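You operate a simulated robot arm through the tools that you are given. There is no shell and no other tool. Be economical: measure what you need, move in short steps, check, and stop when the job is done.

Carry out the task below with a simulated robot arm. There is one attempt and no reset: what you move stays moved.

## Task
Take the red tube on the top of the white cabinet and put it away on the upper shelf of the green bench. Then push the fourth drawer from the top of the white cabinet shut. Then take the steel union with red bands from the top of the white cabinet and put it on the top of the red trolley. Then fetch the steel hex cap with a blue top from the top of the back bench and set it in the yellow bin there. Then take the jug with the blue handle and leave it on the top of the white cabinet. Then close the top drawer of the left blue cabinet. Then turn the orange marker on the middle water gauge to 3. Then take the steel elbow with green bands from the top of the wooden bench and put it on top of the blue gauge there. Then press the right black key on the grey panel to switch it on. Then put the square black plug in the blue box on the top of the grey bench. Then take the jug with the orange handle and put it on the top of the low grey cabinet. Then take the blue pad and leave it in the green tray. Then take the clear cup with the red foot and put it on the top of the grey bench. Then take the clear jug with a yellow handle and leave it on the lower shelf of the cream bench. Do these in the order given. Set down upright: jug with the blue handle, jug with the orange handle, blue pad, clear cup with the red foot, clear jug with a yellow handle.

Only the result counts: the job must be done as asked and must still hold three seconds after the hand-in. Knocking over, shifting, dropping, spilling or breaking anything else fails it. A push-on lid holds only when it is set on centred and level and pressed home; a screw cap is set on level and turned clockwise until tight.

## Robot
A 7-joint arm with a fingered hand on a trunk, on a base that drives. Base frame: it is fixed to the floor where the robot stands at the start and does not move with it; the origin is under the middle of the robot, x ahead of it, y to its left, z up; the surface under the hand at the start is at about z = 920. Lengths are in mm, angles in degrees, forces in N, time in s.
With the tool pointing down near the work surface it reaches from about 180 to 640 mm from the robot's upright axis, wherever it stands. Its first joint turns from -115.0 to 115.0 degrees. Places, roughly: blue box (15x10x8 cm) [-3500, 1000, 800]; blue gauge [750, 2000, 1000]; blue pad (5x4x6 cm) [-3700, -2100, 900]; clear cup with the red foot [-4000, -2500, 1000]; clear jug with a yellow handle [-3500, -2750, 1000]; fourth drawer of the white cabinet [300, 400, 400]; green tray (35x19x8 cm) [-1800, -3500, 300]; jug with the blue handle [3500, -2000, 1000]; jug with the orange handle [-3750, -1750, 1000]; lower shelf of the cream bench [-3700, -2600, 200]; orange marker on the middle water gauge [700, 400, 1300]; red tube (24x3x3 cm) [500, -200, 900]; right black key on the grey panel [-1800, 1300, 1100]; square black plug (3x3x6 cm) [-3400, 800, 900]; steel elbow with green bands (6x6x3 cm) [400, 2100, 900]; steel hex cap with a blue top (2x3x3 cm) [3500, -2300, 900]; steel union with red bands (8x3x3 cm) [400, 500, 900]; top drawer of the left blue cabinet [3200, -300, 800]; top of the grey bench [-3700, 1100, 800]; top of the low grey cabinet [-1700, -300, 300]; top of the red trolley [-3300, 3700, 800]; top of the white cabinet [500, 100, 900]; upper shelf of the green bench [600, -5000, 400]; yellow bin (15x20x10 cm) [3500, -2500, 900]. Payload 3.1 kg.
Tool frame: the origin (TCP) lies between the finger pads and is the grasp point; the fingertips stand 22 mm ahead of it; z points along the fingers, y is the line along which they close. The gripper opens to 112 mm. The gripper's body begins 60 mm behind the TCP. The gripper is a hand of 3 fingers: y runs from the thumb to the fingers, the wrist lies at [0, 0, -218] in the tool frame, and closing takes about 1.5 s.
Orientation is that of the tool frame in the base frame, as [roll, pitch, yaw] about the fixed x, y, z axes, in that order (R = Rz(yaw) Ry(pitch) Rx(roll)). With the fingers straight down and closing along the base's y, the tool's x points along the base's -x, its y along +y and its z along -z.

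## Interface
- The arm moves only by the tool send_rows. Its argument "deltas" is one flat list of numbers, 6 for each row, row after row: the shift along the base's x, y, z in units of 250 mm (1.0 is 250 mm), then the turn, a rotation vector about the base's x, y, z in units of 90 degrees (1.0 is 90 degrees). In form: [dx, dy, dz, wx, wy, wz, dx, dy, dz, wx, wy, wz, ...]. A call has 1 to 20 rows; each row is the pose to reach, as a shift and turn from the pose commanded when the call began. "hand" is the opening, from 0 (shut) to 1 (fully open), set as the call begins (left out, the last holds). A call with a number of a shift or a turn outside -1 to 1 is refused whole. A row lasts 0.2 s, in which the tool goes at most 50 mm and 8.6 degrees; a call with a longer step from one row to the next is refused whole, and so is a gripper value outside its range. Where a pose cannot be reached the arm comes as near as it can. A force on the tool above 40 N (or 10 N above the force at the start of the call, whichever is more), or a blocked arm, ends the call early, and 0.2 s more pass. The fingers move at their own pace (about 108 mm/s each) and stop on an object; they squeeze with about 24 N. The grip force told is the motor's: it shows also when the fingers shut on nothing. Time passes only in rows, and 0.2 s behind the last, so rows that repeat a pose let the fingers close. The reply holds the time, the measured pose of the TCP, the force on the tool along the base axes, the opening and the grip force, in the units named above and with some noise, with the torque about the TCP (base axes, N m) and any sound that the robot's microphone picked up.
- Cameras (640 x 400 px; columns grow to the right, rows downward): "scene" is now at [15.2, 156.4, 1738.1]; the picture's right is [0.03, -1.00, 0.00], its down [-0.79, -0.03, -0.61] and it looks along [0.61, 0.02, -0.79] (base axes); focal length 249 px, centre (320, 200). "wrist" rides on the gripper at [66, 3, -80] in the tool frame; the picture's right is [-0.05, 1.00, 0.00], its down [-0.77, -0.04, -0.64] and it looks along [-0.64, -0.03, 0.77] (tool axes); focal length 275 px, centre (320, 200). There is no depth. A picture from a camera that has moved, and an enlarged one, comes with that camera's place and axes in the base frame and with its lens.
- camera(camera): a new picture of that camera. No time passes.
- move_column(by): slides the trunk up (or, below 0, down) by that many mm; the arm and the scene camera ride with it, the base frame stays. It gives what a move gives, with no picture.
- base_move(legs): drives the robot by 1 to 6 legs, each [ahead, left, turn to the left] in mm, mm and degrees, along the robot's own axes; the way and the turn of a leg run together, so that a leg with both is an arc; at most 1500 mm and 180 degrees a leg. The arm and the cameras ride along, it lands a little off, and it stops where it bumps. It gives what a move gives.
- set_grasp(shape): the hand has 3 fingers and takes this shape, open, in about a second: jaw (thumb against the fingers, like two jaws); tri (thumb and two fingers); tip (a fingertip pinch); poke (one finger out to press); point (the index stretched); flat (the hand flat); cup (the hand cupped); fist (a fist). The gripper value then closes the fingers along that shape, each until it touches; the sizes above hold for jaw. It gives what a move gives, with no picture.
- head_to(pan, tilt): turns the head with the scene camera to pan (to the left, within 155 degrees either way) and tilt (down, from -29 to 69), counted from straight ahead of the robot. It gives what a move gives.
- enlarge(camera, box): a new picture of the part [left, top, right, bottom] of that camera's present view, enlarged. No time passes.
- hand_in(): hands the job in; it is judged then, once.

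Go step by step. Nothing tells you exact positions but the pictures and the camera data: compare them with the known pose of the tool, close in by small moves and look again before you grip or let go. The budget is 567 turns and 360 pictures, counting those below and the enlarged ones. Unless the task says otherwise, let go and move clear before handing in.

The tools are called after "Call:" as name(argument=value, ...) on one line, values as JSON. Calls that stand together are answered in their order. send_rows: Moves the arm, as the interface text tells. Its arguments: {"type":"object","properties":{"deltas":{"type":"array","items":{"type":"number"}},"hand":{"type":"number"}},"required":["deltas"]} The other tools are called the same way: move_column (by) slides the trunk up or down; set_grasp (shape) gives the hand a shape; base_move (legs) drives the base; head_to (pan, tilt) turns the head that bears the scene camera; camera (camera) takes a picture; enlarge (camera, box) takes an enlarged picture of a part of a camera's view; hand_in () hands the job in.

At the start:

```text
t: 0.0
tcp_pos: [342.6, 245.1, 1429.2]
tool_rot: [180.0, -0.1, -179.9]
force: [0.3, 0.0, 0.1]
moment: [0.01, 0.04, 0.0]
finger_gap: 111.9
gripper_force: 0.0
shape: jaw
trunk travel left (down, up): [-875.0, 115.0]
robot x, y, heading: [0.7, 0.2, 0.1]
head pan, tilt: [1.9, 52.3]
```

scene: 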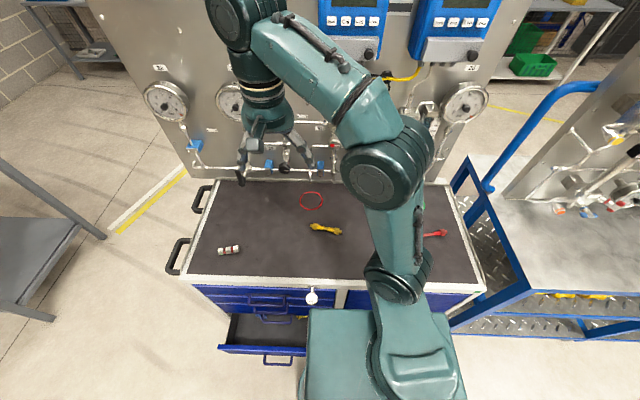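
wrist: 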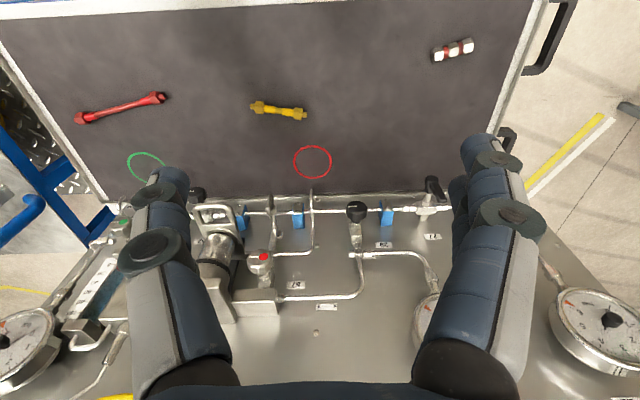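

I see the white cabinet in front with the red tube at about (478,-186) and the union on the left. I'll look around first to learn the room.

Call:
head_to(pan=-60, tilt=20)

Call:
camera(camera="scene")

Call:
head_to(pan=-140, tilt=20)

Call:
camera(camera="scene")

Call:
head_to(pan=130, tilt=20)

Call:
camera(camera="scene")

Call:
head_to(pan=45, tilt=20)

Call:
camera(camera="scene")

```text
t: 1.3
tcp_pos: [343.1, 245.6, 1429.1]
tool_rot: [-180.0, 0.0, 179.9]
force: [0.4, 0.4, 0.4]
moment: [-0.02, 0.01, -0.02]
finger_gap: 112.1
gripper_force: 0.1
shape: jaw
trunk travel left (down, up): [-875.0, 115.0]
robot x, y, heading: [2.3, -0.7, -0.0]
head pan, tilt: [-60.0, 20.0]
```

```text
357 pictures are left
camera scene: at [-12.8, 73.3, 1786.7], right [-0.87, -0.5, 0.0], down [-0.17, 0.3, -0.94], along [0.47, -0.81, -0.34], focal length 249 px, centre (320, 200)
```

scene: 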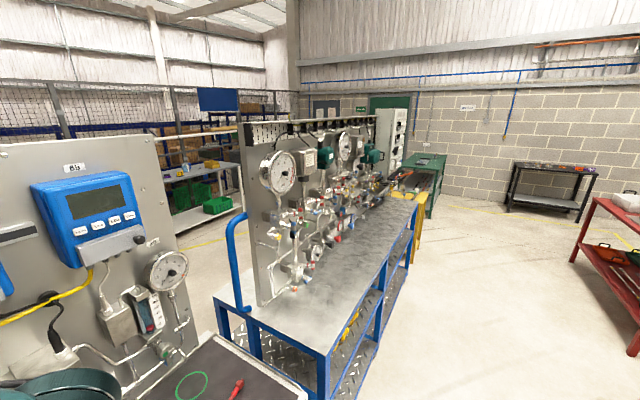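

```text
t: 2.9
tcp_pos: [342.0, 245.3, 1428.3]
tool_rot: [-180.0, 0.0, 179.9]
force: [-0.1, 0.6, -0.6]
moment: [0.01, 0.02, 0.0]
finger_gap: 111.9
gripper_force: 0.1
shape: jaw
trunk travel left (down, up): [-875.0, 115.0]
robot x, y, heading: [-1.1, -2.1, -0.2]
head pan, tilt: [-140.0, 20.0]
```

```text
356 pictures are left
camera scene: at [-130.8, 93.9, 1786.8], right [-0.64, 0.77, 0.0], down [0.26, 0.22, -0.94], along [-0.72, -0.6, -0.34], focal length 249 px, centre (320, 200)
```

scene: 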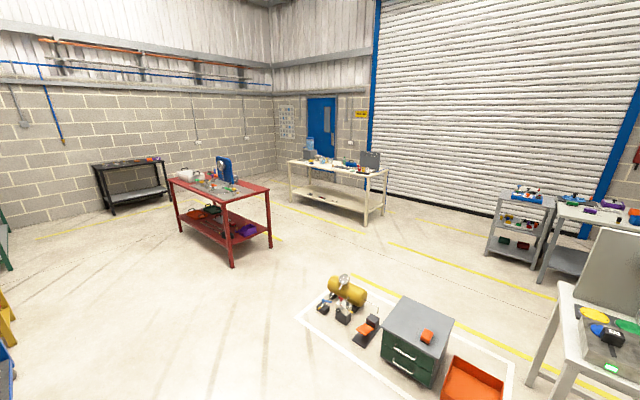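

```text
t: 6.6
tcp_pos: [342.5, 246.9, 1427.9]
tool_rot: [-180.0, 0.0, -180.0]
force: [-0.4, -0.2, -0.8]
moment: [0.0, -0.02, 0.01]
finger_gap: 111.7
gripper_force: 0.1
shape: jaw
trunk travel left (down, up): [-875.0, 115.0]
robot x, y, heading: [-0.7, -0.6, 0.1]
head pan, tilt: [130.0, 20.0]
```

```text
355 pictures are left
camera scene: at [-119.3, 225.3, 1786.8], right [0.77, 0.64, 0.0], down [0.22, -0.26, -0.94], along [-0.6, 0.72, -0.34], focal length 249 px, centre (320, 200)
```

scene: 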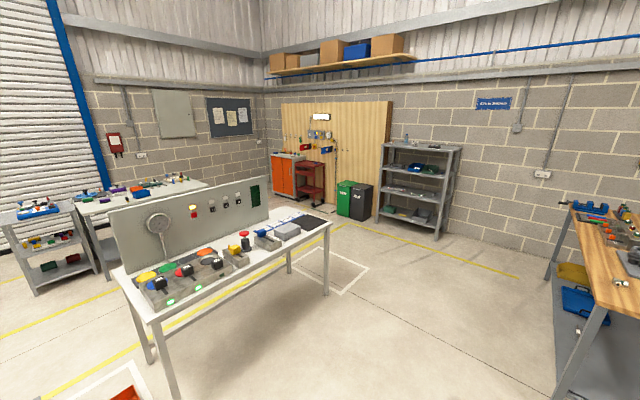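

```text
t: 8.2
tcp_pos: [342.6, 245.7, 1428.8]
tool_rot: [-180.0, 0.0, 180.0]
force: [0.4, 0.0, 0.4]
moment: [0.0, -0.01, 0.0]
finger_gap: 111.9
gripper_force: 0.1
shape: jaw
trunk travel left (down, up): [-875.0, 115.0]
robot x, y, heading: [0.4, 2.0, -0.1]
head pan, tilt: [45.0, 20.0]
```

```text
354 pictures are left
camera scene: at [6.3, 219.8, 1786.7], right [0.71, -0.71, 0.0], down [-0.24, -0.24, -0.94], along [0.66, 0.66, -0.34], focal length 249 px, centre (320, 200)
```

scene: 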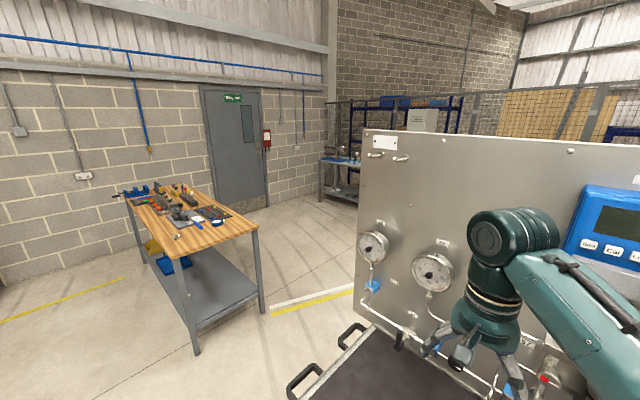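

I know the room layout now. I'll move over the red tube with a turn of about -80°, in two stages.

Call:
send_rows(deltas=[0.045, -0.143, -0.067, 0, 0, -0.074, 0.09, -0.287, -0.133, 0, 0, -0.148, 0.135, -0.43, -0.2, 0, 0, -0.222, 0.18, -0.573, -0.267, 0, 0, -0.296, 0.225, -0.717, -0.333, 0, 0, -0.37, 0.27, -0.86, -0.4, 0, 0, -0.444], hand=1)

Call:
send_rows(deltas=[0.045, -0.143, -0.08, 0, 0, -0.074, 0.09, -0.287, -0.16, 0, 0, -0.148, 0.135, -0.43, -0.24, 0, 0, -0.222, 0.18, -0.573, -0.32, 0, 0, -0.296, 0.225, -0.717, -0.4, 0, 0, -0.37, 0.27, -0.86, -0.48, 0, 0, -0.444])

Call:
camera(camera="wrist")

```text
t: 9.6
tcp_pos: [409.5, 28.0, 1328.9]
tool_rot: [179.9, 0.1, 140.0]
force: [-0.3, 0.2, -0.3]
moment: [0.0, 0.01, 0.02]
finger_gap: 112.1
gripper_force: 0.1
shape: jaw
trunk travel left (down, up): [-875.0, 115.0]
robot x, y, heading: [3.4, -2.0, -0.1]
head pan, tilt: [45.0, 20.0]
```

```text
t: 11.0
tcp_pos: [479.1, -186.5, 1209.1]
tool_rot: [-179.9, -0.1, 100.0]
force: [0.0, -0.6, 0.1]
moment: [-0.01, 0.0, 0.0]
finger_gap: 111.8
gripper_force: 0.1
shape: jaw
trunk travel left (down, up): [-875.0, 115.0]
robot x, y, heading: [-2.2, -3.0, 0.0]
head pan, tilt: [45.0, 20.0]
```

```text
353 pictures are left
camera wrist: at [472.1, -120.7, 1288.5], right [0.99, 0.13, 0.0], down [0.1, -0.77, 0.63], along [0.08, -0.63, -0.77], focal length 275 px, centre (320, 200)
```

wrist: 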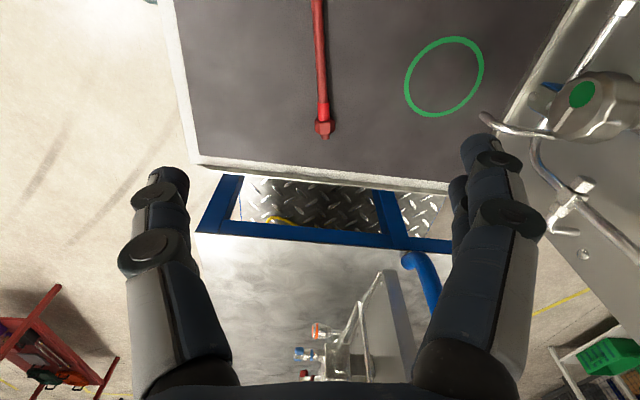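

The tube is under the tool. I'm descending.

Call:
send_rows(deltas=[0, 0, -0.2, 0, 0, 0, 0.01, 0, -0.4, 0, 0, 0, 0.01, 0, -0.6, 0, 0, 0, 0.01, 0, -0.8, 0, 0, -0.01, 0.01, 0, -1.0, 0, 0, -0.01])

Call:
camera(camera="wrist")

```text
t: 12.2
tcp_pos: [480.8, -184.8, 958.6]
tool_rot: [-180.0, 0.0, 99.2]
force: [0.0, 0.1, -0.9]
moment: [0.0, -0.02, -0.02]
finger_gap: 111.8
gripper_force: 0.1
shape: jaw
trunk travel left (down, up): [-875.0, 115.0]
robot x, y, heading: [3.1, -1.2, 0.1]
head pan, tilt: [45.0, 20.0]
```

```text
352 pictures are left
camera wrist: at [475.5, -118.5, 1038.9], right [0.99, 0.11, 0.0], down [0.09, -0.77, 0.64], along [0.07, -0.63, -0.77], focal length 275 px, centre (320, 200)
```

wrist: 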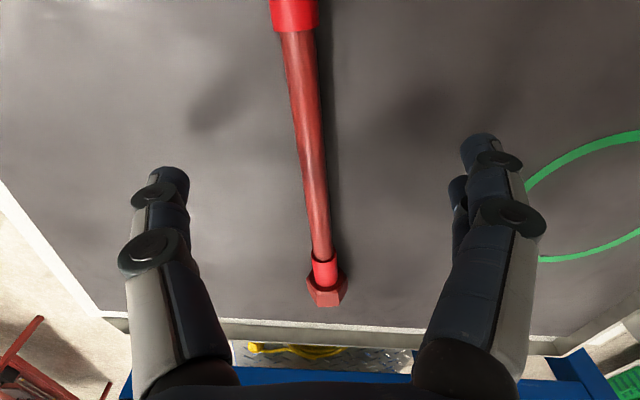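

Lowering 13 mm and closing.

Call:
send_rows(deltas=[0, 0, -0.052, 0, 0, 0])

Call:
send_rows(deltas=[0, 0, 0, 0, 0, 0, 0, 0, 0, 0, 0, 0, 0, 0, 0, 0, 0, 0, 0, 0, 0, 0, 0, 0, 0, 0, 0, 0, 0, 0, 0, 0, 0, 0, 0, 0, 0, 0, 0, 0, 0, 0], hand=0)

Call:
send_rows(deltas=[0, 0, 0.1, 0, 0, 0, 0, 0, 0.2, 0, 0, 0, 0, 0, 0.4, 0, 0, 0, 0, 0, 0.6, 0, 0, 0])

Call:
camera(camera="wrist")

```text
t: 12.6
tcp_pos: [480.3, -183.8, 945.8]
tool_rot: [-179.9, -0.1, 99.2]
force: [1.0, 0.0, -0.4]
moment: [-0.02, 0.03, -0.02]
finger_gap: 111.8
gripper_force: 0.2
shape: jaw
trunk travel left (down, up): [-875.0, 115.0]
robot x, y, heading: [-0.2, -5.3, 0.0]
head pan, tilt: [45.0, 20.0]
```

```text
t: 14.2
tcp_pos: [480.9, -184.9, 946.3]
tool_rot: [180.0, 0.0, 99.1]
force: [0.5, -0.8, 0.0]
moment: [0.0, -0.01, 0.02]
finger_gap: 6.8
gripper_force: 24.1
shape: jaw
trunk travel left (down, up): [-875.0, 115.0]
robot x, y, heading: [-0.2, -0.8, -0.3]
head pan, tilt: [45.0, 20.0]
```

```text
t: 15.2
tcp_pos: [477.8, -183.1, 1096.0]
tool_rot: [-180.0, 0.0, 99.1]
force: [-0.2, 0.0, -1.7]
moment: [-0.02, -0.03, -0.03]
finger_gap: 6.6
gripper_force: 23.8
shape: jaw
trunk travel left (down, up): [-875.0, 115.0]
robot x, y, heading: [0.2, -2.8, -0.1]
head pan, tilt: [45.0, 20.0]
```

```text
351 pictures are left
camera wrist: at [472.6, -117.3, 1176.3], right [0.99, 0.11, 0.0], down [0.09, -0.77, 0.64], along [0.07, -0.63, -0.77], focal length 275 px, centre (320, 200)
```

wrist: 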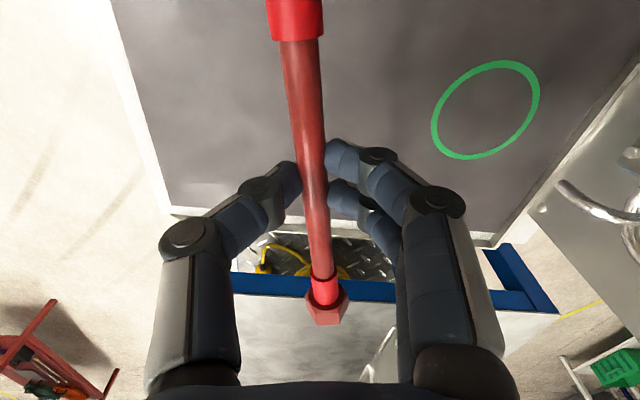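

The tube is held. I'll back off and drive along the corridor towards the green bench.

Call:
base_move(legs=[[-500, 0, 0], [0, -1500, 0], [0, -1500, 0], [0, -1000, 0]])

Call:
head_to(pan=-40, tilt=35)

Call:
camera(camera="scene")

```text
t: 36.9
tcp_pos: [8.6, -4162.2, 1095.2]
tool_rot: [-180.0, 0.0, 99.5]
force: [-0.4, 0.0, 0.2]
moment: [0.01, -0.03, -0.01]
finger_gap: 6.6
gripper_force: 24.0
shape: jaw
trunk travel left (down, up): [-875.0, 115.0]
robot x, y, heading: [-469.9, -3976.5, -0.1]
head pan, tilt: [45.0, 20.0]
```

```text
t: 38.5
tcp_pos: [10.9, -4162.9, 1095.8]
tool_rot: [-180.0, 0.0, 99.5]
force: [-0.3, 0.7, -1.3]
moment: [-0.01, -0.04, -0.01]
finger_gap: 6.5
gripper_force: 24.4
shape: jaw
trunk travel left (down, up): [-875.0, 115.0]
robot x, y, heading: [-468.1, -3983.2, -0.3]
head pan, tilt: [-40.0, 35.0]
```

```text
350 pictures are left
camera scene: at [-462.6, -3882.8, 1762.9], right [-0.64, -0.77, 0.0], down [-0.44, 0.37, -0.82], along [0.63, -0.52, -0.57], focal length 249 px, centre (320, 200)
```

scene: 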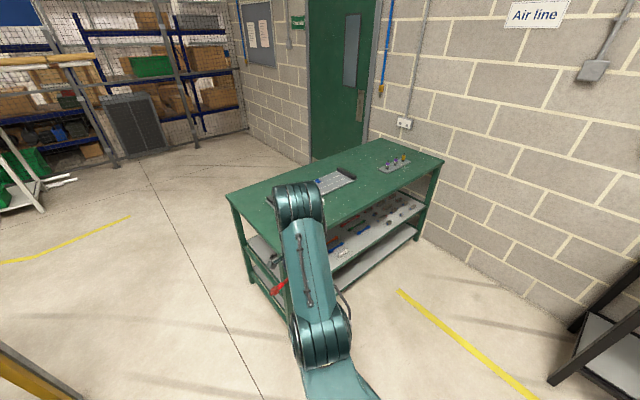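

The green bench spans about x 320–990, y -5850…-4290, with its upper shelf near z 430. I'll drive in front of it and look.

Call:
base_move(legs=[[0, -850, 0], [200, 0, 0]])

Call:
move_column(by=-450)

Call:
head_to(pan=0, tilt=45)

Call:
camera(camera="scene")

Call:
camera(camera="wrist")

```text
t: 44.2
tcp_pos: [218.3, -4998.7, 1095.1]
tool_rot: [179.9, 0.0, 99.9]
force: [0.1, 0.2, -0.8]
moment: [0.01, 0.0, -0.02]
finger_gap: 6.7
gripper_force: 24.3
shape: jaw
trunk travel left (down, up): [-875.0, 115.0]
robot x, y, heading: [-266.3, -4822.2, 0.5]
head pan, tilt: [-40.0, 35.0]
```

```text
refused: -450 is not a number from -400 to 400
```

```text
t: 45.2
tcp_pos: [218.3, -4999.4, 1095.6]
tool_rot: [-180.0, -0.1, 99.9]
force: [-0.9, 0.4, -0.9]
moment: [0.01, 0.01, 0.03]
finger_gap: 6.4
gripper_force: 23.7
shape: jaw
trunk travel left (down, up): [-875.0, 115.0]
robot x, y, heading: [-260.9, -4821.6, 0.7]
head pan, tilt: [0.0, 45.0]
```

```text
349 pictures are left
camera scene: at [-244.2, -4668.2, 1748.1], right [0.01, -1.0, 0.0], down [-0.71, -0.01, -0.71], along [0.71, 0.01, -0.71], focal length 249 px, centre (320, 200)
```

scene: 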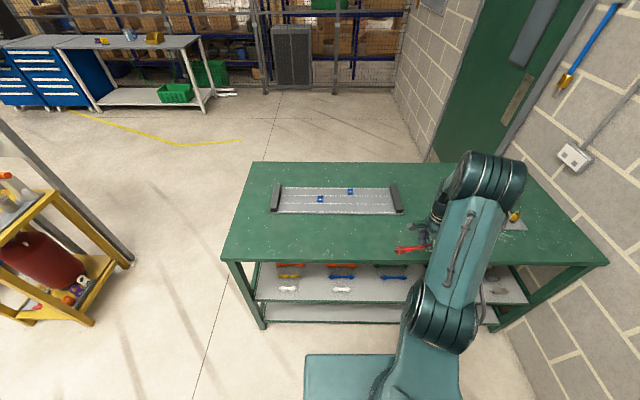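

```text
348 pictures are left
camera wrist: at [211.0, -4934.1, 1175.2], right [0.99, 0.13, 0.0], down [0.1, -0.77, 0.64], along [0.08, -0.63, -0.77], focal length 275 px, centre (320, 200)
```

wrist: 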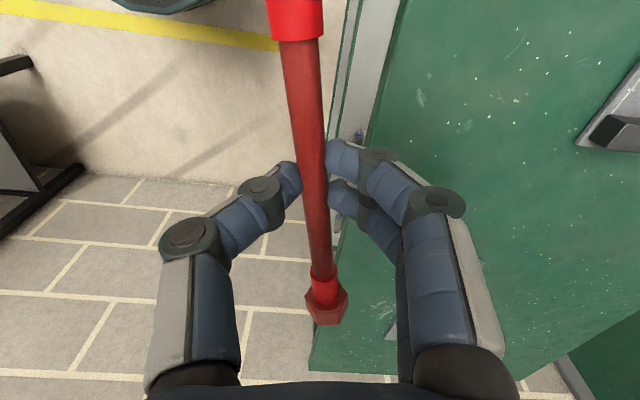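

The bench front edge is at x≈302 and the shelf holds other items. I'll back off a bit, lower the trunk and look into the shelf.

Call:
base_move(legs=[[-150, 0, 0]])

Call:
move_column(by=-400)

Call:
head_to(pan=-15, tilt=40)

Call:
camera(camera="scene")

```text
t: 46.6
tcp_pos: [67.8, -5001.7, 1096.1]
tool_rot: [180.0, 0.0, 99.9]
force: [0.7, -0.1, -2.5]
moment: [0.02, 0.01, 0.01]
finger_gap: 6.6
gripper_force: 24.1
shape: jaw
trunk travel left (down, up): [-875.0, 115.0]
robot x, y, heading: [-415.7, -4822.3, 1.0]
head pan, tilt: [0.0, 45.0]
```

```text
t: 50.4
tcp_pos: [67.5, -5002.0, 694.6]
tool_rot: [-180.0, 0.0, 99.8]
force: [0.0, -0.2, -1.4]
moment: [0.01, -0.02, 0.01]
finger_gap: 6.6
gripper_force: 24.4
shape: jaw
trunk travel left (down, up): [-475.0, 515.0]
robot x, y, heading: [-416.2, -4822.0, 0.7]
head pan, tilt: [0.0, 45.0]
```

```text
t: 51.2
tcp_pos: [67.5, -5001.7, 694.5]
tool_rot: [180.0, 0.0, 99.9]
force: [0.9, -0.3, -0.5]
moment: [0.05, 0.01, -0.03]
finger_gap: 6.5
gripper_force: 23.4
shape: jaw
trunk travel left (down, up): [-475.0, 515.0]
robot x, y, heading: [-418.5, -4829.1, 0.9]
head pan, tilt: [-15.0, 40.0]
```

```text
347 pictures are left
camera scene: at [-393.6, -4691.9, 1355.3], right [-0.25, -0.97, 0.0], down [-0.62, 0.16, -0.77], along [0.74, -0.19, -0.64], focal length 249 px, centre (320, 200)
```

scene: 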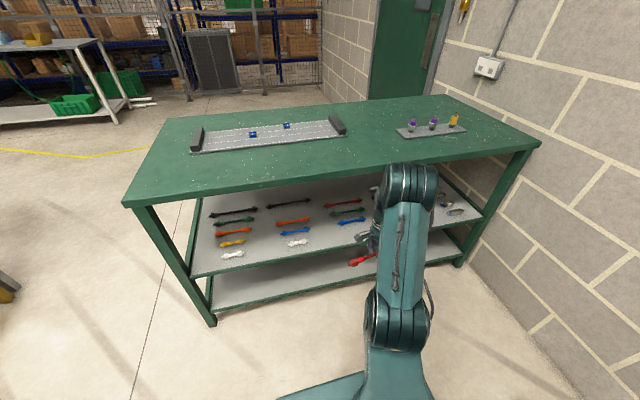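

There is a free spot in the third column front row near (375,-5080). I'll lower the trunk, raise the tool, align the tube along y and tilt the tool forward 25°.

Call:
move_column(by=-300)

Call:
send_rows(deltas=[0, 0, 0.15, 0, 0, -0.06, 0, 0, 0.3, 0, 0, -0.12, 0, 0, 0.47, 0, 0, -0.12])

Call:
send_rows(deltas=[0, 0, 0, 0, -0.09, 0, 0, 0, 0, 0, -0.18, 0, 0, 0, 0, 0, -0.278, 0])

Call:
camera(camera="wrist")

Call:
camera(camera="scene")

```text
t: 54.2
tcp_pos: [66.7, -5001.3, 395.2]
tool_rot: [179.9, 0.0, 99.9]
force: [-0.2, -0.1, -1.0]
moment: [-0.03, -0.01, 0.03]
finger_gap: 6.6
gripper_force: 24.1
shape: jaw
trunk travel left (down, up): [-175.0, 815.0]
robot x, y, heading: [-415.6, -4822.8, 0.5]
head pan, tilt: [-15.0, 40.0]
```

```text
t: 55.0
tcp_pos: [68.0, -5001.7, 513.8]
tool_rot: [-180.0, 0.0, 88.9]
force: [-0.5, 0.0, -1.4]
moment: [-0.01, 0.03, 0.0]
finger_gap: 6.5
gripper_force: 23.7
shape: jaw
trunk travel left (down, up): [-175.0, 815.0]
robot x, y, heading: [-418.4, -4825.2, 0.5]
head pan, tilt: [-15.0, 40.0]
```

```text
refused: row 3 steps farther than a row can; nothing moved
```

```text
346 pictures are left
camera wrist: at [73.3, -4935.4, 593.8], right [1.0, -0.06, 0.0], down [-0.05, -0.77, 0.64], along [-0.04, -0.63, -0.77], focal length 275 px, centre (320, 200)
```

wrist: 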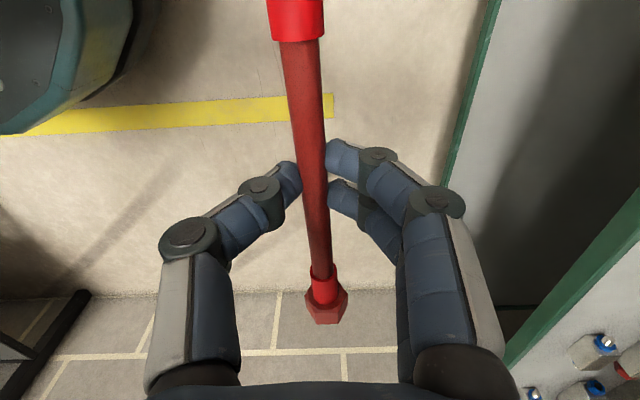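

```text
345 pictures are left
camera scene: at [-393.6, -4692.0, 1055.3], right [-0.25, -0.97, 0.0], down [-0.62, 0.16, -0.77], along [0.74, -0.19, -0.64], focal length 249 px, centre (320, 200)
```

scene: 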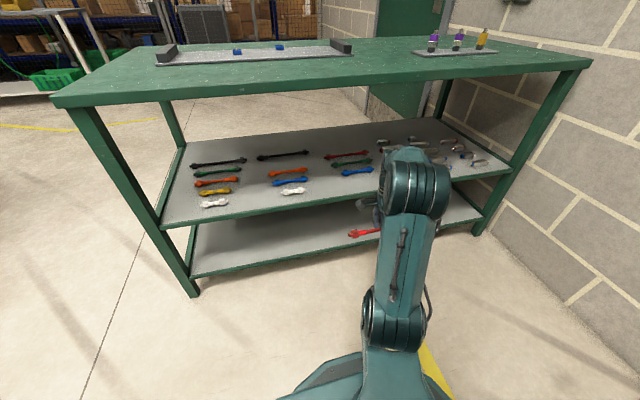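

Shelf view is clear: the front of the third column is free. Tilt the tool now.

Call:
send_rows(deltas=[0, 0, 0, 0, -0.09, 0, 0, 0, 0, 0, -0.18, 0, 0, 0, 0, 0, -0.27, 0])

Call:
base_move(legs=[[0, -90, 0]])

Call:
base_move(legs=[[150, 0, 0]])

Call:
camera(camera="scene")

Call:
camera(camera="wrist")

```text
t: 55.8
tcp_pos: [67.6, -5001.9, 512.5]
tool_rot: [155.6, -0.3, 89.1]
force: [-0.8, 0.2, -0.4]
moment: [-0.01, 0.02, 0.03]
finger_gap: 6.4
gripper_force: 24.3
shape: jaw
trunk travel left (down, up): [-175.0, 815.0]
robot x, y, heading: [-418.8, -4822.5, 0.8]
head pan, tilt: [-15.0, 40.0]
```

```text
t: 56.9
tcp_pos: [68.7, -5092.8, 513.2]
tool_rot: [155.7, -0.4, 89.1]
force: [-0.9, 0.9, -1.3]
moment: [0.01, 0.05, 0.01]
finger_gap: 6.7
gripper_force: 24.7
shape: jaw
trunk travel left (down, up): [-175.0, 815.0]
robot x, y, heading: [-413.0, -4916.6, 0.6]
head pan, tilt: [-15.0, 40.0]
```

```text
t: 58.3
tcp_pos: [218.5, -5089.9, 513.5]
tool_rot: [155.7, -0.4, 89.2]
force: [0.2, -1.3, -0.4]
moment: [0.02, 0.02, 0.0]
finger_gap: 6.3
gripper_force: 24.0
shape: jaw
trunk travel left (down, up): [-175.0, 815.0]
robot x, y, heading: [-265.9, -4913.3, 0.8]
head pan, tilt: [-15.0, 40.0]
```

```text
344 pictures are left
camera scene: at [-242.7, -4780.8, 1055.4], right [-0.25, -0.97, 0.0], down [-0.62, 0.16, -0.77], along [0.74, -0.19, -0.64], focal length 249 px, centre (320, 200)
```

scene: 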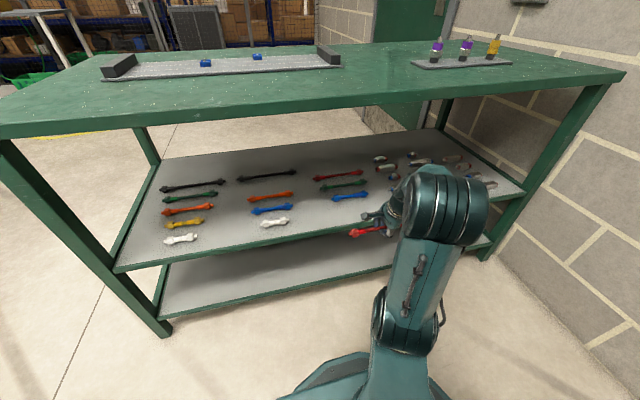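

```text
343 pictures are left
camera wrist: at [190.7, -5024.4, 587.7], right [0.91, -0.06, 0.41], down [-0.31, -0.77, 0.56], along [0.28, -0.63, -0.72], focal length 275 px, centre (320, 200)
```

wrist: 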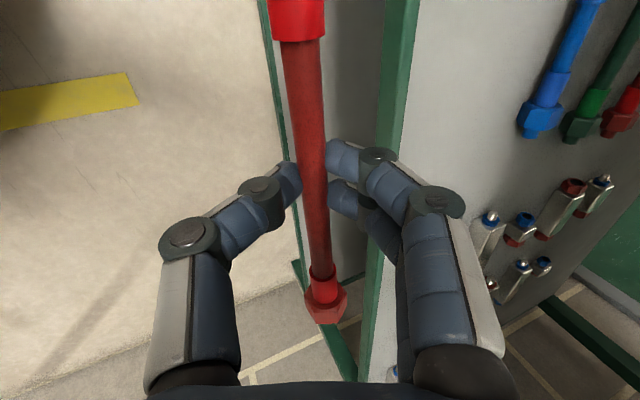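

Path is clear; drive forward 165 mm so the tube enters above the shelf, then check.

Call:
base_move(legs=[[165, 0, 0]])

Call:
camera(camera="scene")

Call:
camera(camera="wrist")

```text
t: 59.7
tcp_pos: [383.3, -5087.4, 513.0]
tool_rot: [155.6, -0.3, 89.2]
force: [-0.4, -0.5, -1.2]
moment: [0.03, 0.0, -0.01]
finger_gap: 6.6
gripper_force: 23.8
shape: jaw
trunk travel left (down, up): [-175.0, 815.0]
robot x, y, heading: [-100.5, -4910.2, 0.8]
head pan, tilt: [-15.0, 40.0]
```

```text
342 pictures are left
camera scene: at [-78.6, -4778.6, 1055.4], right [-0.25, -0.97, 0.0], down [-0.62, 0.16, -0.77], along [0.74, -0.19, -0.64], focal length 249 px, centre (320, 200)
```

scene: 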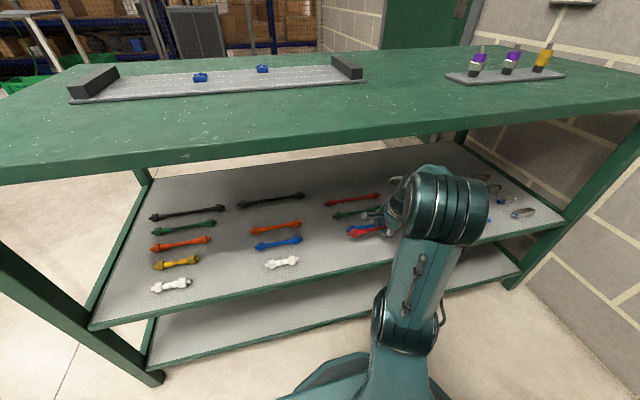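

```text
341 pictures are left
camera wrist: at [355.0, -5021.8, 587.7], right [0.91, -0.06, 0.41], down [-0.3, -0.77, 0.56], along [0.28, -0.63, -0.72], focal length 275 px, centre (320, 200)
```

wrist: 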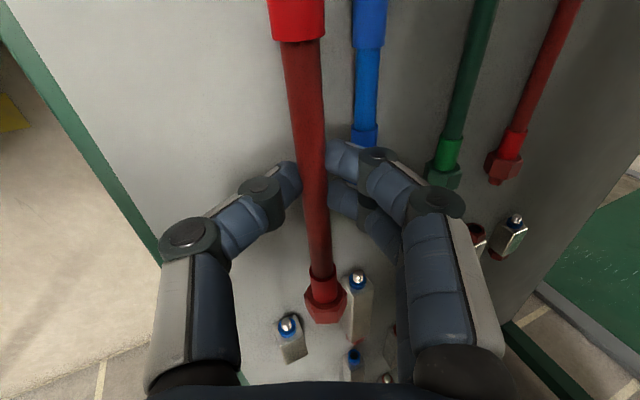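

Aligned; neighbours are clear. Lower towards the shelf in steps.

Call:
send_rows(deltas=[0, 0, -0.08, 0, 0, 0, 0, 0, -0.16, 0, 0, 0])

Call:
send_rows(deltas=[0, 0, -0.02, 0, 0, 0, 0, 0, -0.04, 0, 0, 0, 0, 0, -0.06, 0, 0, 0])

Call:
camera(camera="wrist")

Call:
camera(camera="scene")

```text
t: 60.3
tcp_pos: [381.8, -5087.2, 474.5]
tool_rot: [155.5, -0.3, 89.1]
force: [0.8, 0.6, 12.2]
moment: [-0.01, 0.02, 0.02]
finger_gap: 7.3
gripper_force: 23.0
shape: jaw
trunk travel left (down, up): [-175.0, 815.0]
robot x, y, heading: [-98.7, -4911.1, 0.6]
head pan, tilt: [-15.0, 40.0]
```

```text
t: 61.0
tcp_pos: [383.3, -5087.7, 467.5]
tool_rot: [155.0, -0.1, 89.3]
force: [-8.4, 3.5, 31.5]
moment: [0.12, -0.29, 0.02]
finger_gap: 10.3
gripper_force: 23.8
shape: jaw
trunk travel left (down, up): [-175.0, 815.0]
robot x, y, heading: [-95.1, -4911.2, 0.7]
head pan, tilt: [-15.0, 40.0]
stopped in row 3: the force on the tool passed its limit at 46 N (the readings are from after the stop); the commanded pose is now the measured one
```

```text
340 pictures are left
camera wrist: at [354.5, -5021.8, 540.5], right [0.9, -0.06, 0.42], down [-0.31, -0.77, 0.56], along [0.29, -0.64, -0.71], focal length 275 px, centre (320, 200)
```

wrist: 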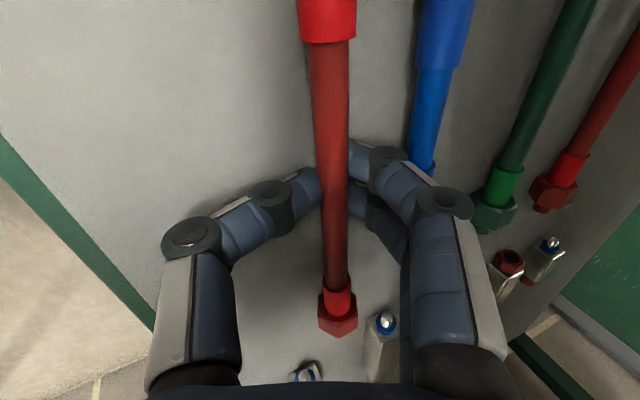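

```text
339 pictures are left
camera scene: at [-82.5, -4777.1, 1055.5], right [-0.25, -0.97, 0.0], down [-0.62, 0.16, -0.77], along [0.74, -0.19, -0.64], focal length 249 px, centre (320, 200)
```

scene: 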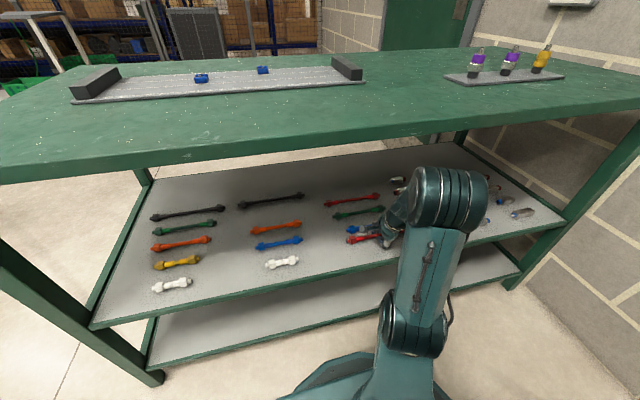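

Tube is resting on the shelf. Relieve the force, open partly while rising, then lift away.

Call:
send_rows(deltas=[0, 0, 0.028, 0, 0, 0])

Call:
send_rows(deltas=[0, 0, 0.02, 0, 0, 0, 0, 0, 0.04, 0, 0, 0, 0, 0, 0.06, 0, 0, 0], hand=0.4)

Call:
camera(camera="wrist")

```text
t: 61.4
tcp_pos: [383.7, -5087.7, 468.4]
tool_rot: [155.4, -0.2, 89.3]
force: [1.0, -0.8, 0.2]
moment: [0.01, -0.02, -0.02]
finger_gap: 7.7
gripper_force: 24.0
shape: jaw
trunk travel left (down, up): [-175.0, 815.0]
robot x, y, heading: [-96.3, -4909.9, 0.8]
head pan, tilt: [-15.0, 40.0]
```

```text
t: 62.2
tcp_pos: [383.2, -5089.4, 485.9]
tool_rot: [155.5, -0.3, 89.2]
force: [0.5, 0.5, -0.2]
moment: [0.0, 0.0, -0.03]
finger_gap: 44.2
gripper_force: 0.1
shape: jaw
trunk travel left (down, up): [-175.0, 815.0]
robot x, y, heading: [-97.8, -4911.7, 0.9]
head pan, tilt: [-15.0, 40.0]
```

```text
338 pictures are left
camera wrist: at [355.5, -5022.0, 559.3], right [0.91, -0.06, 0.41], down [-0.31, -0.77, 0.56], along [0.29, -0.64, -0.72], focal length 275 px, centre (320, 200)
```

wrist: 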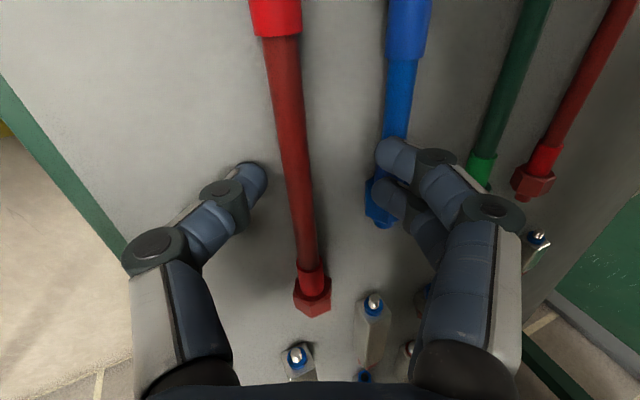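

Tube is set down cleanly. Lift, back out, and return towards the white cabinet's open drawer.

Call:
send_rows(deltas=[0, 0, 0.1, 0, 0, 0, 0, 0, 0.2, 0, 0, 0])

Call:
base_move(legs=[[-500, 0, 0]])

Call:
move_column(by=400)

Call:
camera(camera="scene")

Call:
base_move(legs=[[0, 1500, 0], [0, 1500, 0], [0, 1500, 0], [0, 600, 0]])

Call:
head_to(pan=10, tilt=45)

Call:
camera(camera="scene")

```text
t: 62.8
tcp_pos: [385.0, -5088.9, 535.4]
tool_rot: [155.5, -0.2, 89.3]
force: [0.5, -0.8, 0.1]
moment: [0.01, -0.03, -0.02]
finger_gap: 44.3
gripper_force: 0.1
shape: jaw
trunk travel left (down, up): [-175.0, 815.0]
robot x, y, heading: [-97.8, -4912.4, 1.1]
head pan, tilt: [-15.0, 40.0]
```

```text
t: 65.8
tcp_pos: [-123.4, -5096.1, 534.9]
tool_rot: [155.4, -0.3, 89.1]
force: [0.0, 0.2, 0.3]
moment: [-0.02, -0.05, 0.0]
finger_gap: 44.3
gripper_force: 0.1
shape: jaw
trunk travel left (down, up): [-175.0, 815.0]
robot x, y, heading: [-607.3, -4917.4, 0.6]
head pan, tilt: [-15.0, 40.0]
```

```text
t: 69.6
tcp_pos: [-123.4, -5096.6, 933.7]
tool_rot: [155.5, -0.2, 89.0]
force: [0.0, 0.3, -0.1]
moment: [-0.01, -0.01, -0.02]
finger_gap: 44.3
gripper_force: 0.0
shape: jaw
trunk travel left (down, up): [-575.0, 415.0]
robot x, y, heading: [-605.3, -4915.0, 0.4]
head pan, tilt: [-15.0, 40.0]
```

```text
337 pictures are left
camera scene: at [-583.5, -4784.4, 1455.3], right [-0.25, -0.97, 0.0], down [-0.62, 0.16, -0.77], along [0.74, -0.19, -0.64], focal length 249 px, centre (320, 200)
```

scene: 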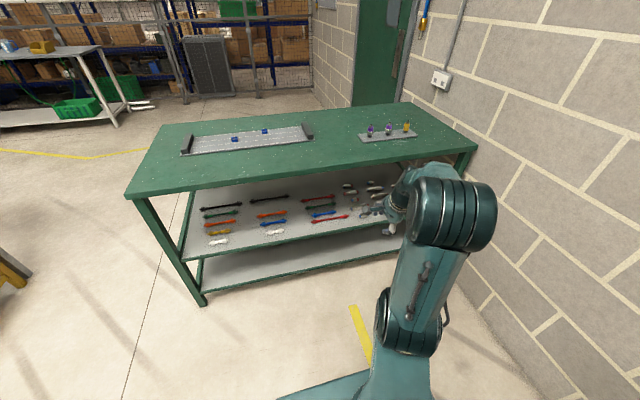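

```text
t: 94.2
tcp_pos: [-120.3, 6.8, 935.2]
tool_rot: [155.3, -0.3, 87.8]
force: [-0.1, 0.1, -0.4]
moment: [0.02, -0.01, 0.03]
finger_gap: 44.4
gripper_force: 0.0
shape: jaw
trunk travel left (down, up): [-575.0, 415.0]
robot x, y, heading: [-596.1, 198.3, -0.6]
head pan, tilt: [-15.0, 40.0]
```

```text
t: 95.0
tcp_pos: [-120.8, 6.6, 935.2]
tool_rot: [155.4, -0.3, 87.7]
force: [-0.3, 0.4, 0.3]
moment: [0.0, 0.03, -0.02]
finger_gap: 44.2
gripper_force: 0.0
shape: jaw
trunk travel left (down, up): [-575.0, 415.0]
robot x, y, heading: [-599.6, 193.0, -0.5]
head pan, tilt: [10.0, 45.0]
```

```text
336 pictures are left
camera scene: at [-576.5, 363.5, 1448.1], right [0.16, -0.99, 0.0], down [-0.7, -0.11, -0.71], along [0.7, 0.11, -0.71], focal length 249 px, centre (320, 200)
```

scene: 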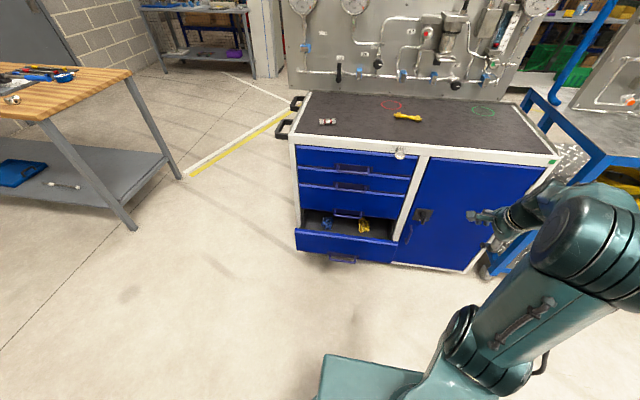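

The open fourth drawer's front is at about x≈150, y 100–600, z≈430. I'll point the tool forward, close the fingers and lower the trunk.

Call:
send_rows(deltas=[0.044, 0.083, 0, 0, -0.08, 0, 0.089, 0.167, 0, 0, -0.16, 0, 0.133, 0.25, 0, 0, -0.24, 0, 0.178, 0.333, 0, 0, -0.32, 0, 0.222, 0.417, 0, 0, -0.4, 0, 0.267, 0.5, 0, 0, -0.48, 0, 0.311, 0.583, 0, 0, -0.56, 0, 0.356, 0.667, 0, 0, -0.64, 0, 0.4, 0.75, 0, 0, -0.722, 0], hand=0)

Call:
move_column(by=-400)

Call:
base_move(legs=[[0, 160, 0.5]])

Call:
camera(camera="scene")

Call:
camera(camera="wrist")

```text
t: 97.0
tcp_pos: [-19.7, 195.0, 933.4]
tool_rot: [90.5, -1.9, 89.3]
force: [-0.3, -0.6, -0.5]
moment: [0.0, 0.03, -0.06]
finger_gap: 0.0
gripper_force: 24.3
shape: jaw
out of reach, approached as far as the arm can: row 3, 4
trunk travel left (down, up): [-575.0, 415.0]
robot x, y, heading: [-597.6, 193.7, -0.7]
head pan, tilt: [10.0, 45.0]
```

```text
t: 100.9
tcp_pos: [-20.4, 195.2, 535.4]
tool_rot: [90.5, -2.0, 89.2]
force: [0.0, 0.3, 0.5]
moment: [0.01, 0.01, 0.02]
finger_gap: 0.0
gripper_force: 24.1
shape: jaw
trunk travel left (down, up): [-175.0, 815.0]
robot x, y, heading: [-599.3, 197.6, -0.8]
head pan, tilt: [10.0, 45.0]
```

```text
t: 102.3
tcp_pos: [-18.7, 358.8, 534.3]
tool_rot: [90.6, -2.1, 89.8]
force: [0.0, 0.1, 0.5]
moment: [0.01, 0.01, 0.01]
finger_gap: 0.1
gripper_force: 24.0
shape: jaw
trunk travel left (down, up): [-175.0, 815.0]
robot x, y, heading: [-597.9, 358.2, -0.3]
head pan, tilt: [10.0, 45.0]
```

```text
335 pictures are left
camera scene: at [-576.7, 524.9, 1048.1], right [0.17, -0.99, 0.0], down [-0.7, -0.12, -0.71], along [0.7, 0.12, -0.71], focal length 249 px, centre (320, 200)
```

scene: 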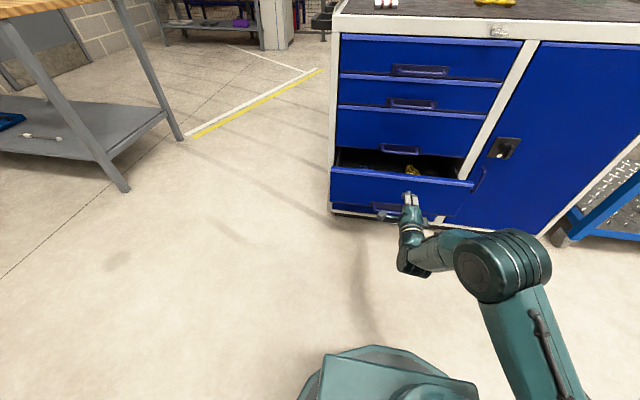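

```text
334 pictures are left
camera wrist: at [-97.8, 425.8, 540.3], right [0.01, -0.08, 1.0], down [-0.64, -0.77, -0.06], along [0.77, -0.64, -0.06], focal length 275 px, centre (320, 200)
```

wrist: 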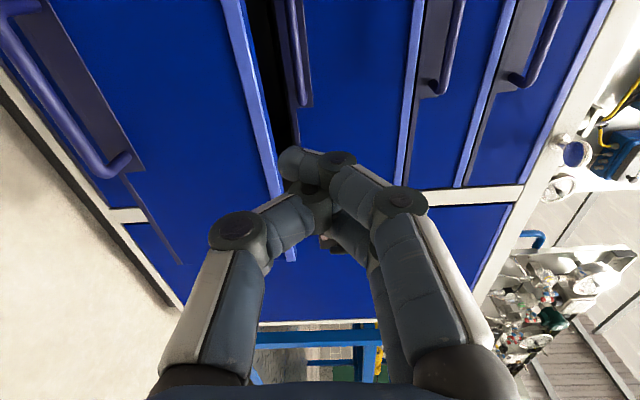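

Drawer front is at x≈160, its top edge z≈463, handle around z 345. I'll go to z≈425, retract the arm, drive closer, and then push with the arm.

Call:
move_column(by=-110)

Call:
send_rows(deltas=[-0.15, 0, 0, 0, 0, 0, -0.3, 0, 0, 0, 0, 0, -0.45, 0, 0, 0, 0, 0, -0.6, 0, 0, 0, 0, 0])

Call:
base_move(legs=[[250, 0, 0.3]])

Call:
camera(camera="scene")

```text
t: 103.7
tcp_pos: [-19.3, 358.9, 425.4]
tool_rot: [90.5, -2.1, 89.8]
force: [0.1, -0.2, 0.6]
moment: [-0.01, 0.02, 0.01]
finger_gap: 0.0
gripper_force: 24.1
shape: jaw
trunk travel left (down, up): [-65.0, 925.0]
robot x, y, heading: [-596.9, 355.6, -0.2]
head pan, tilt: [10.0, 45.0]
```

```text
t: 104.7
tcp_pos: [-169.8, 360.7, 424.9]
tool_rot: [90.4, -2.0, 89.7]
force: [-1.2, -1.0, 0.4]
moment: [-0.04, 0.01, 0.02]
finger_gap: 0.2
gripper_force: 24.2
shape: jaw
trunk travel left (down, up): [-65.0, 925.0]
robot x, y, heading: [-594.0, 356.1, -0.5]
head pan, tilt: [10.0, 45.0]
```

```text
t: 106.5
tcp_pos: [82.7, 361.2, 424.2]
tool_rot: [90.5, -2.1, 90.1]
force: [0.1, -0.1, 0.1]
moment: [-0.02, 0.01, -0.02]
finger_gap: 0.2
gripper_force: 23.6
shape: jaw
trunk travel left (down, up): [-65.0, 925.0]
robot x, y, heading: [-344.2, 357.1, 0.1]
head pan, tilt: [10.0, 45.0]
```

```text
333 pictures are left
camera scene: at [-326.2, 524.9, 938.1], right [0.18, -0.98, 0.0], down [-0.7, -0.12, -0.71], along [0.7, 0.12, -0.71], focal length 249 px, centre (320, 200)
```

scene: 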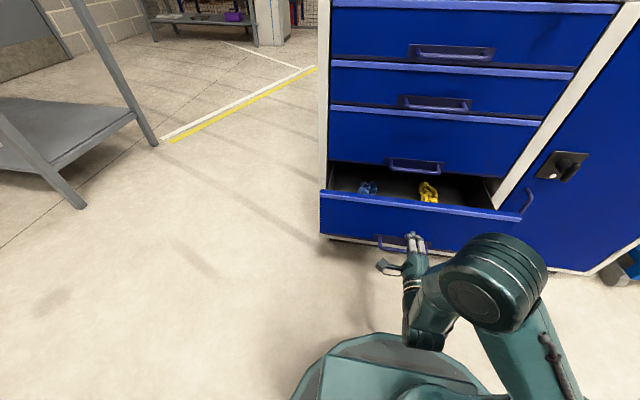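

The tip is above the handle and in front of the panel. Pushing with the arm now.

Call:
send_rows(deltas=[0.06, 0, 0, 0, 0, 0, 0.12, 0, 0, 0, 0, 0, 0.18, 0, 0, 0, 0, 0, 0.24, 0, 0, 0, 0, 0, 0.3, 0, 0, 0, 0, 0, 0.36, 0, 0, 0, 0, 0, 0.42, 0, 0, 0, 0, 0, 0.48, 0, 0, 0, 0, 0])

Call:
camera(camera="scene")

```text
t: 108.3
tcp_pos: [202.2, 361.5, 424.3]
tool_rot: [90.5, -1.9, 90.1]
force: [-0.3, 0.0, -0.6]
moment: [0.04, -0.03, 0.0]
finger_gap: 0.0
gripper_force: 24.0
shape: jaw
trunk travel left (down, up): [-65.0, 925.0]
robot x, y, heading: [-346.2, 356.4, 0.0]
head pan, tilt: [10.0, 45.0]
```

```text
332 pictures are left
camera scene: at [-326.1, 524.9, 938.1], right [0.18, -0.98, 0.0], down [-0.7, -0.12, -0.71], along [0.7, 0.12, -0.71], focal length 249 px, centre (320, 200)
```

scene: 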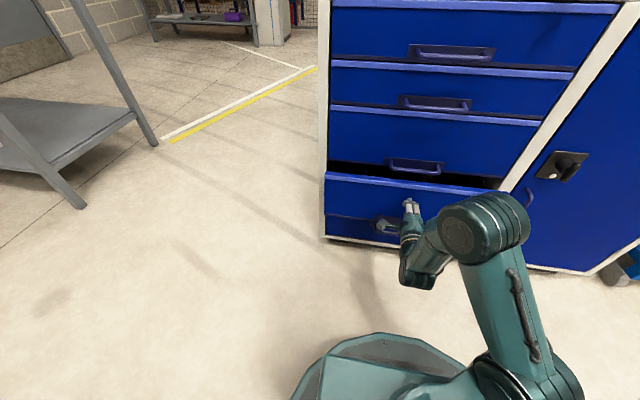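

Drawer is moving in with little force. Continue pushing.

Call:
send_rows(deltas=[0.04, 0, 0, 0, 0, 0, 0.08, 0, 0, 0, 0, 0, 0.12, 0, 0, 0, 0, 0, 0.16, 0, 0, 0, 0, 0, 0.2, 0, 0, 0, 0, 0, 0.24, 0, 0, 0, 0, 0, 0.28, 0, 0, 0, 0, 0, 0.32, 0, 0, 0, 0, 0, 0.36, 0, 0, 0, 0, 0])

Call:
camera(camera="scene")

```text
t: 110.2
tcp_pos: [281.4, 361.0, 423.9]
tool_rot: [90.7, -1.9, 90.2]
force: [-22.7, -1.3, 4.9]
moment: [-0.01, 0.06, -0.03]
finger_gap: 0.0
gripper_force: 24.1
shape: jaw
trunk travel left (down, up): [-65.0, 925.0]
robot x, y, heading: [-345.3, 358.0, 0.2]
head pan, tilt: [10.0, 45.0]
stopped in row 9: the force on the tool passed its limit at 44 N (the readings are from after the stop); the commanded pose is now the measured one
```

```text
331 pictures are left
camera scene: at [-328.9, 524.8, 938.3], right [0.18, -0.98, 0.0], down [-0.69, -0.12, -0.71], along [0.7, 0.12, -0.71], focal length 249 px, centre (320, 200)
```

scene: 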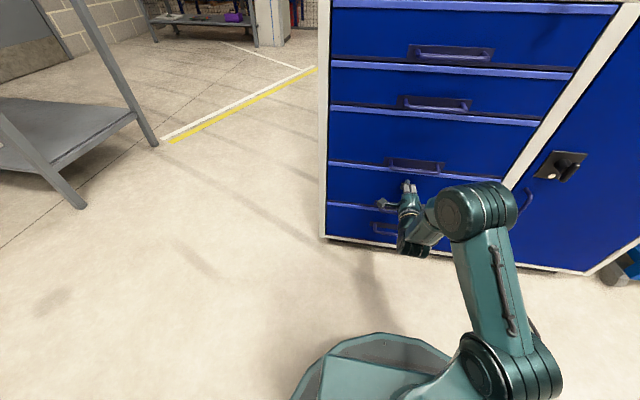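

The drawer hit its stop at 44 N. Retract, back off and check; then raise the trunk for the union.

Call:
send_rows(deltas=[-0.15, 0, 0, 0, 0, 0, -0.3, 0, 0, 0, 0, 0, -0.45, 0, 0, 0, 0, 0, -0.6, 0, 0, 0, 0, 0, -0.75, 0, 0, 0, 0, 0])

Call:
base_move(legs=[[-200, 0, 0]])

Call:
move_column(by=400)

Call:
camera(camera="scene")

Call:
move_column(by=400)

```text
t: 111.5
tcp_pos: [95.8, 361.2, 423.7]
tool_rot: [90.9, -2.0, 90.0]
force: [0.2, 0.5, -0.3]
moment: [0.02, 0.02, 0.0]
finger_gap: 0.1
gripper_force: 23.7
shape: jaw
trunk travel left (down, up): [-65.0, 925.0]
robot x, y, heading: [-344.4, 352.5, 0.1]
head pan, tilt: [10.0, 45.0]
```

```text
t: 113.0
tcp_pos: [-104.6, 361.6, 422.3]
tool_rot: [90.8, -2.0, 90.1]
force: [-0.4, 0.0, 0.8]
moment: [0.02, 0.03, -0.04]
finger_gap: 0.1
gripper_force: 24.4
shape: jaw
trunk travel left (down, up): [-65.0, 925.0]
robot x, y, heading: [-550.2, 352.9, 0.3]
head pan, tilt: [10.0, 45.0]
```

```text
t: 116.9
tcp_pos: [-105.3, 361.6, 822.1]
tool_rot: [90.8, -2.1, 90.1]
force: [0.1, 0.5, 0.0]
moment: [-0.01, 0.03, -0.02]
finger_gap: 0.2
gripper_force: 23.9
shape: jaw
trunk travel left (down, up): [-465.0, 525.0]
robot x, y, heading: [-547.3, 359.1, 0.1]
head pan, tilt: [10.0, 45.0]
```

```text
330 pictures are left
camera scene: at [-528.5, 524.4, 1338.1], right [0.18, -0.98, 0.0], down [-0.7, -0.12, -0.71], along [0.7, 0.12, -0.71], focal length 249 px, centre (320, 200)
```

scene: 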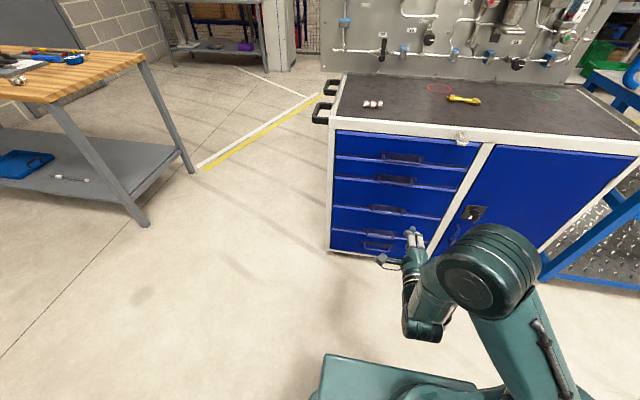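

```text
t: 120.7
tcp_pos: [-106.1, 362.0, 1222.0]
tool_rot: [90.8, -2.0, 90.2]
force: [0.3, 0.2, 0.4]
moment: [0.01, 0.0, 0.01]
finger_gap: 0.0
gripper_force: 24.2
shape: jaw
trunk travel left (down, up): [-865.0, 125.0]
robot x, y, heading: [-551.0, 355.8, -0.0]
head pan, tilt: [10.0, 45.0]
```

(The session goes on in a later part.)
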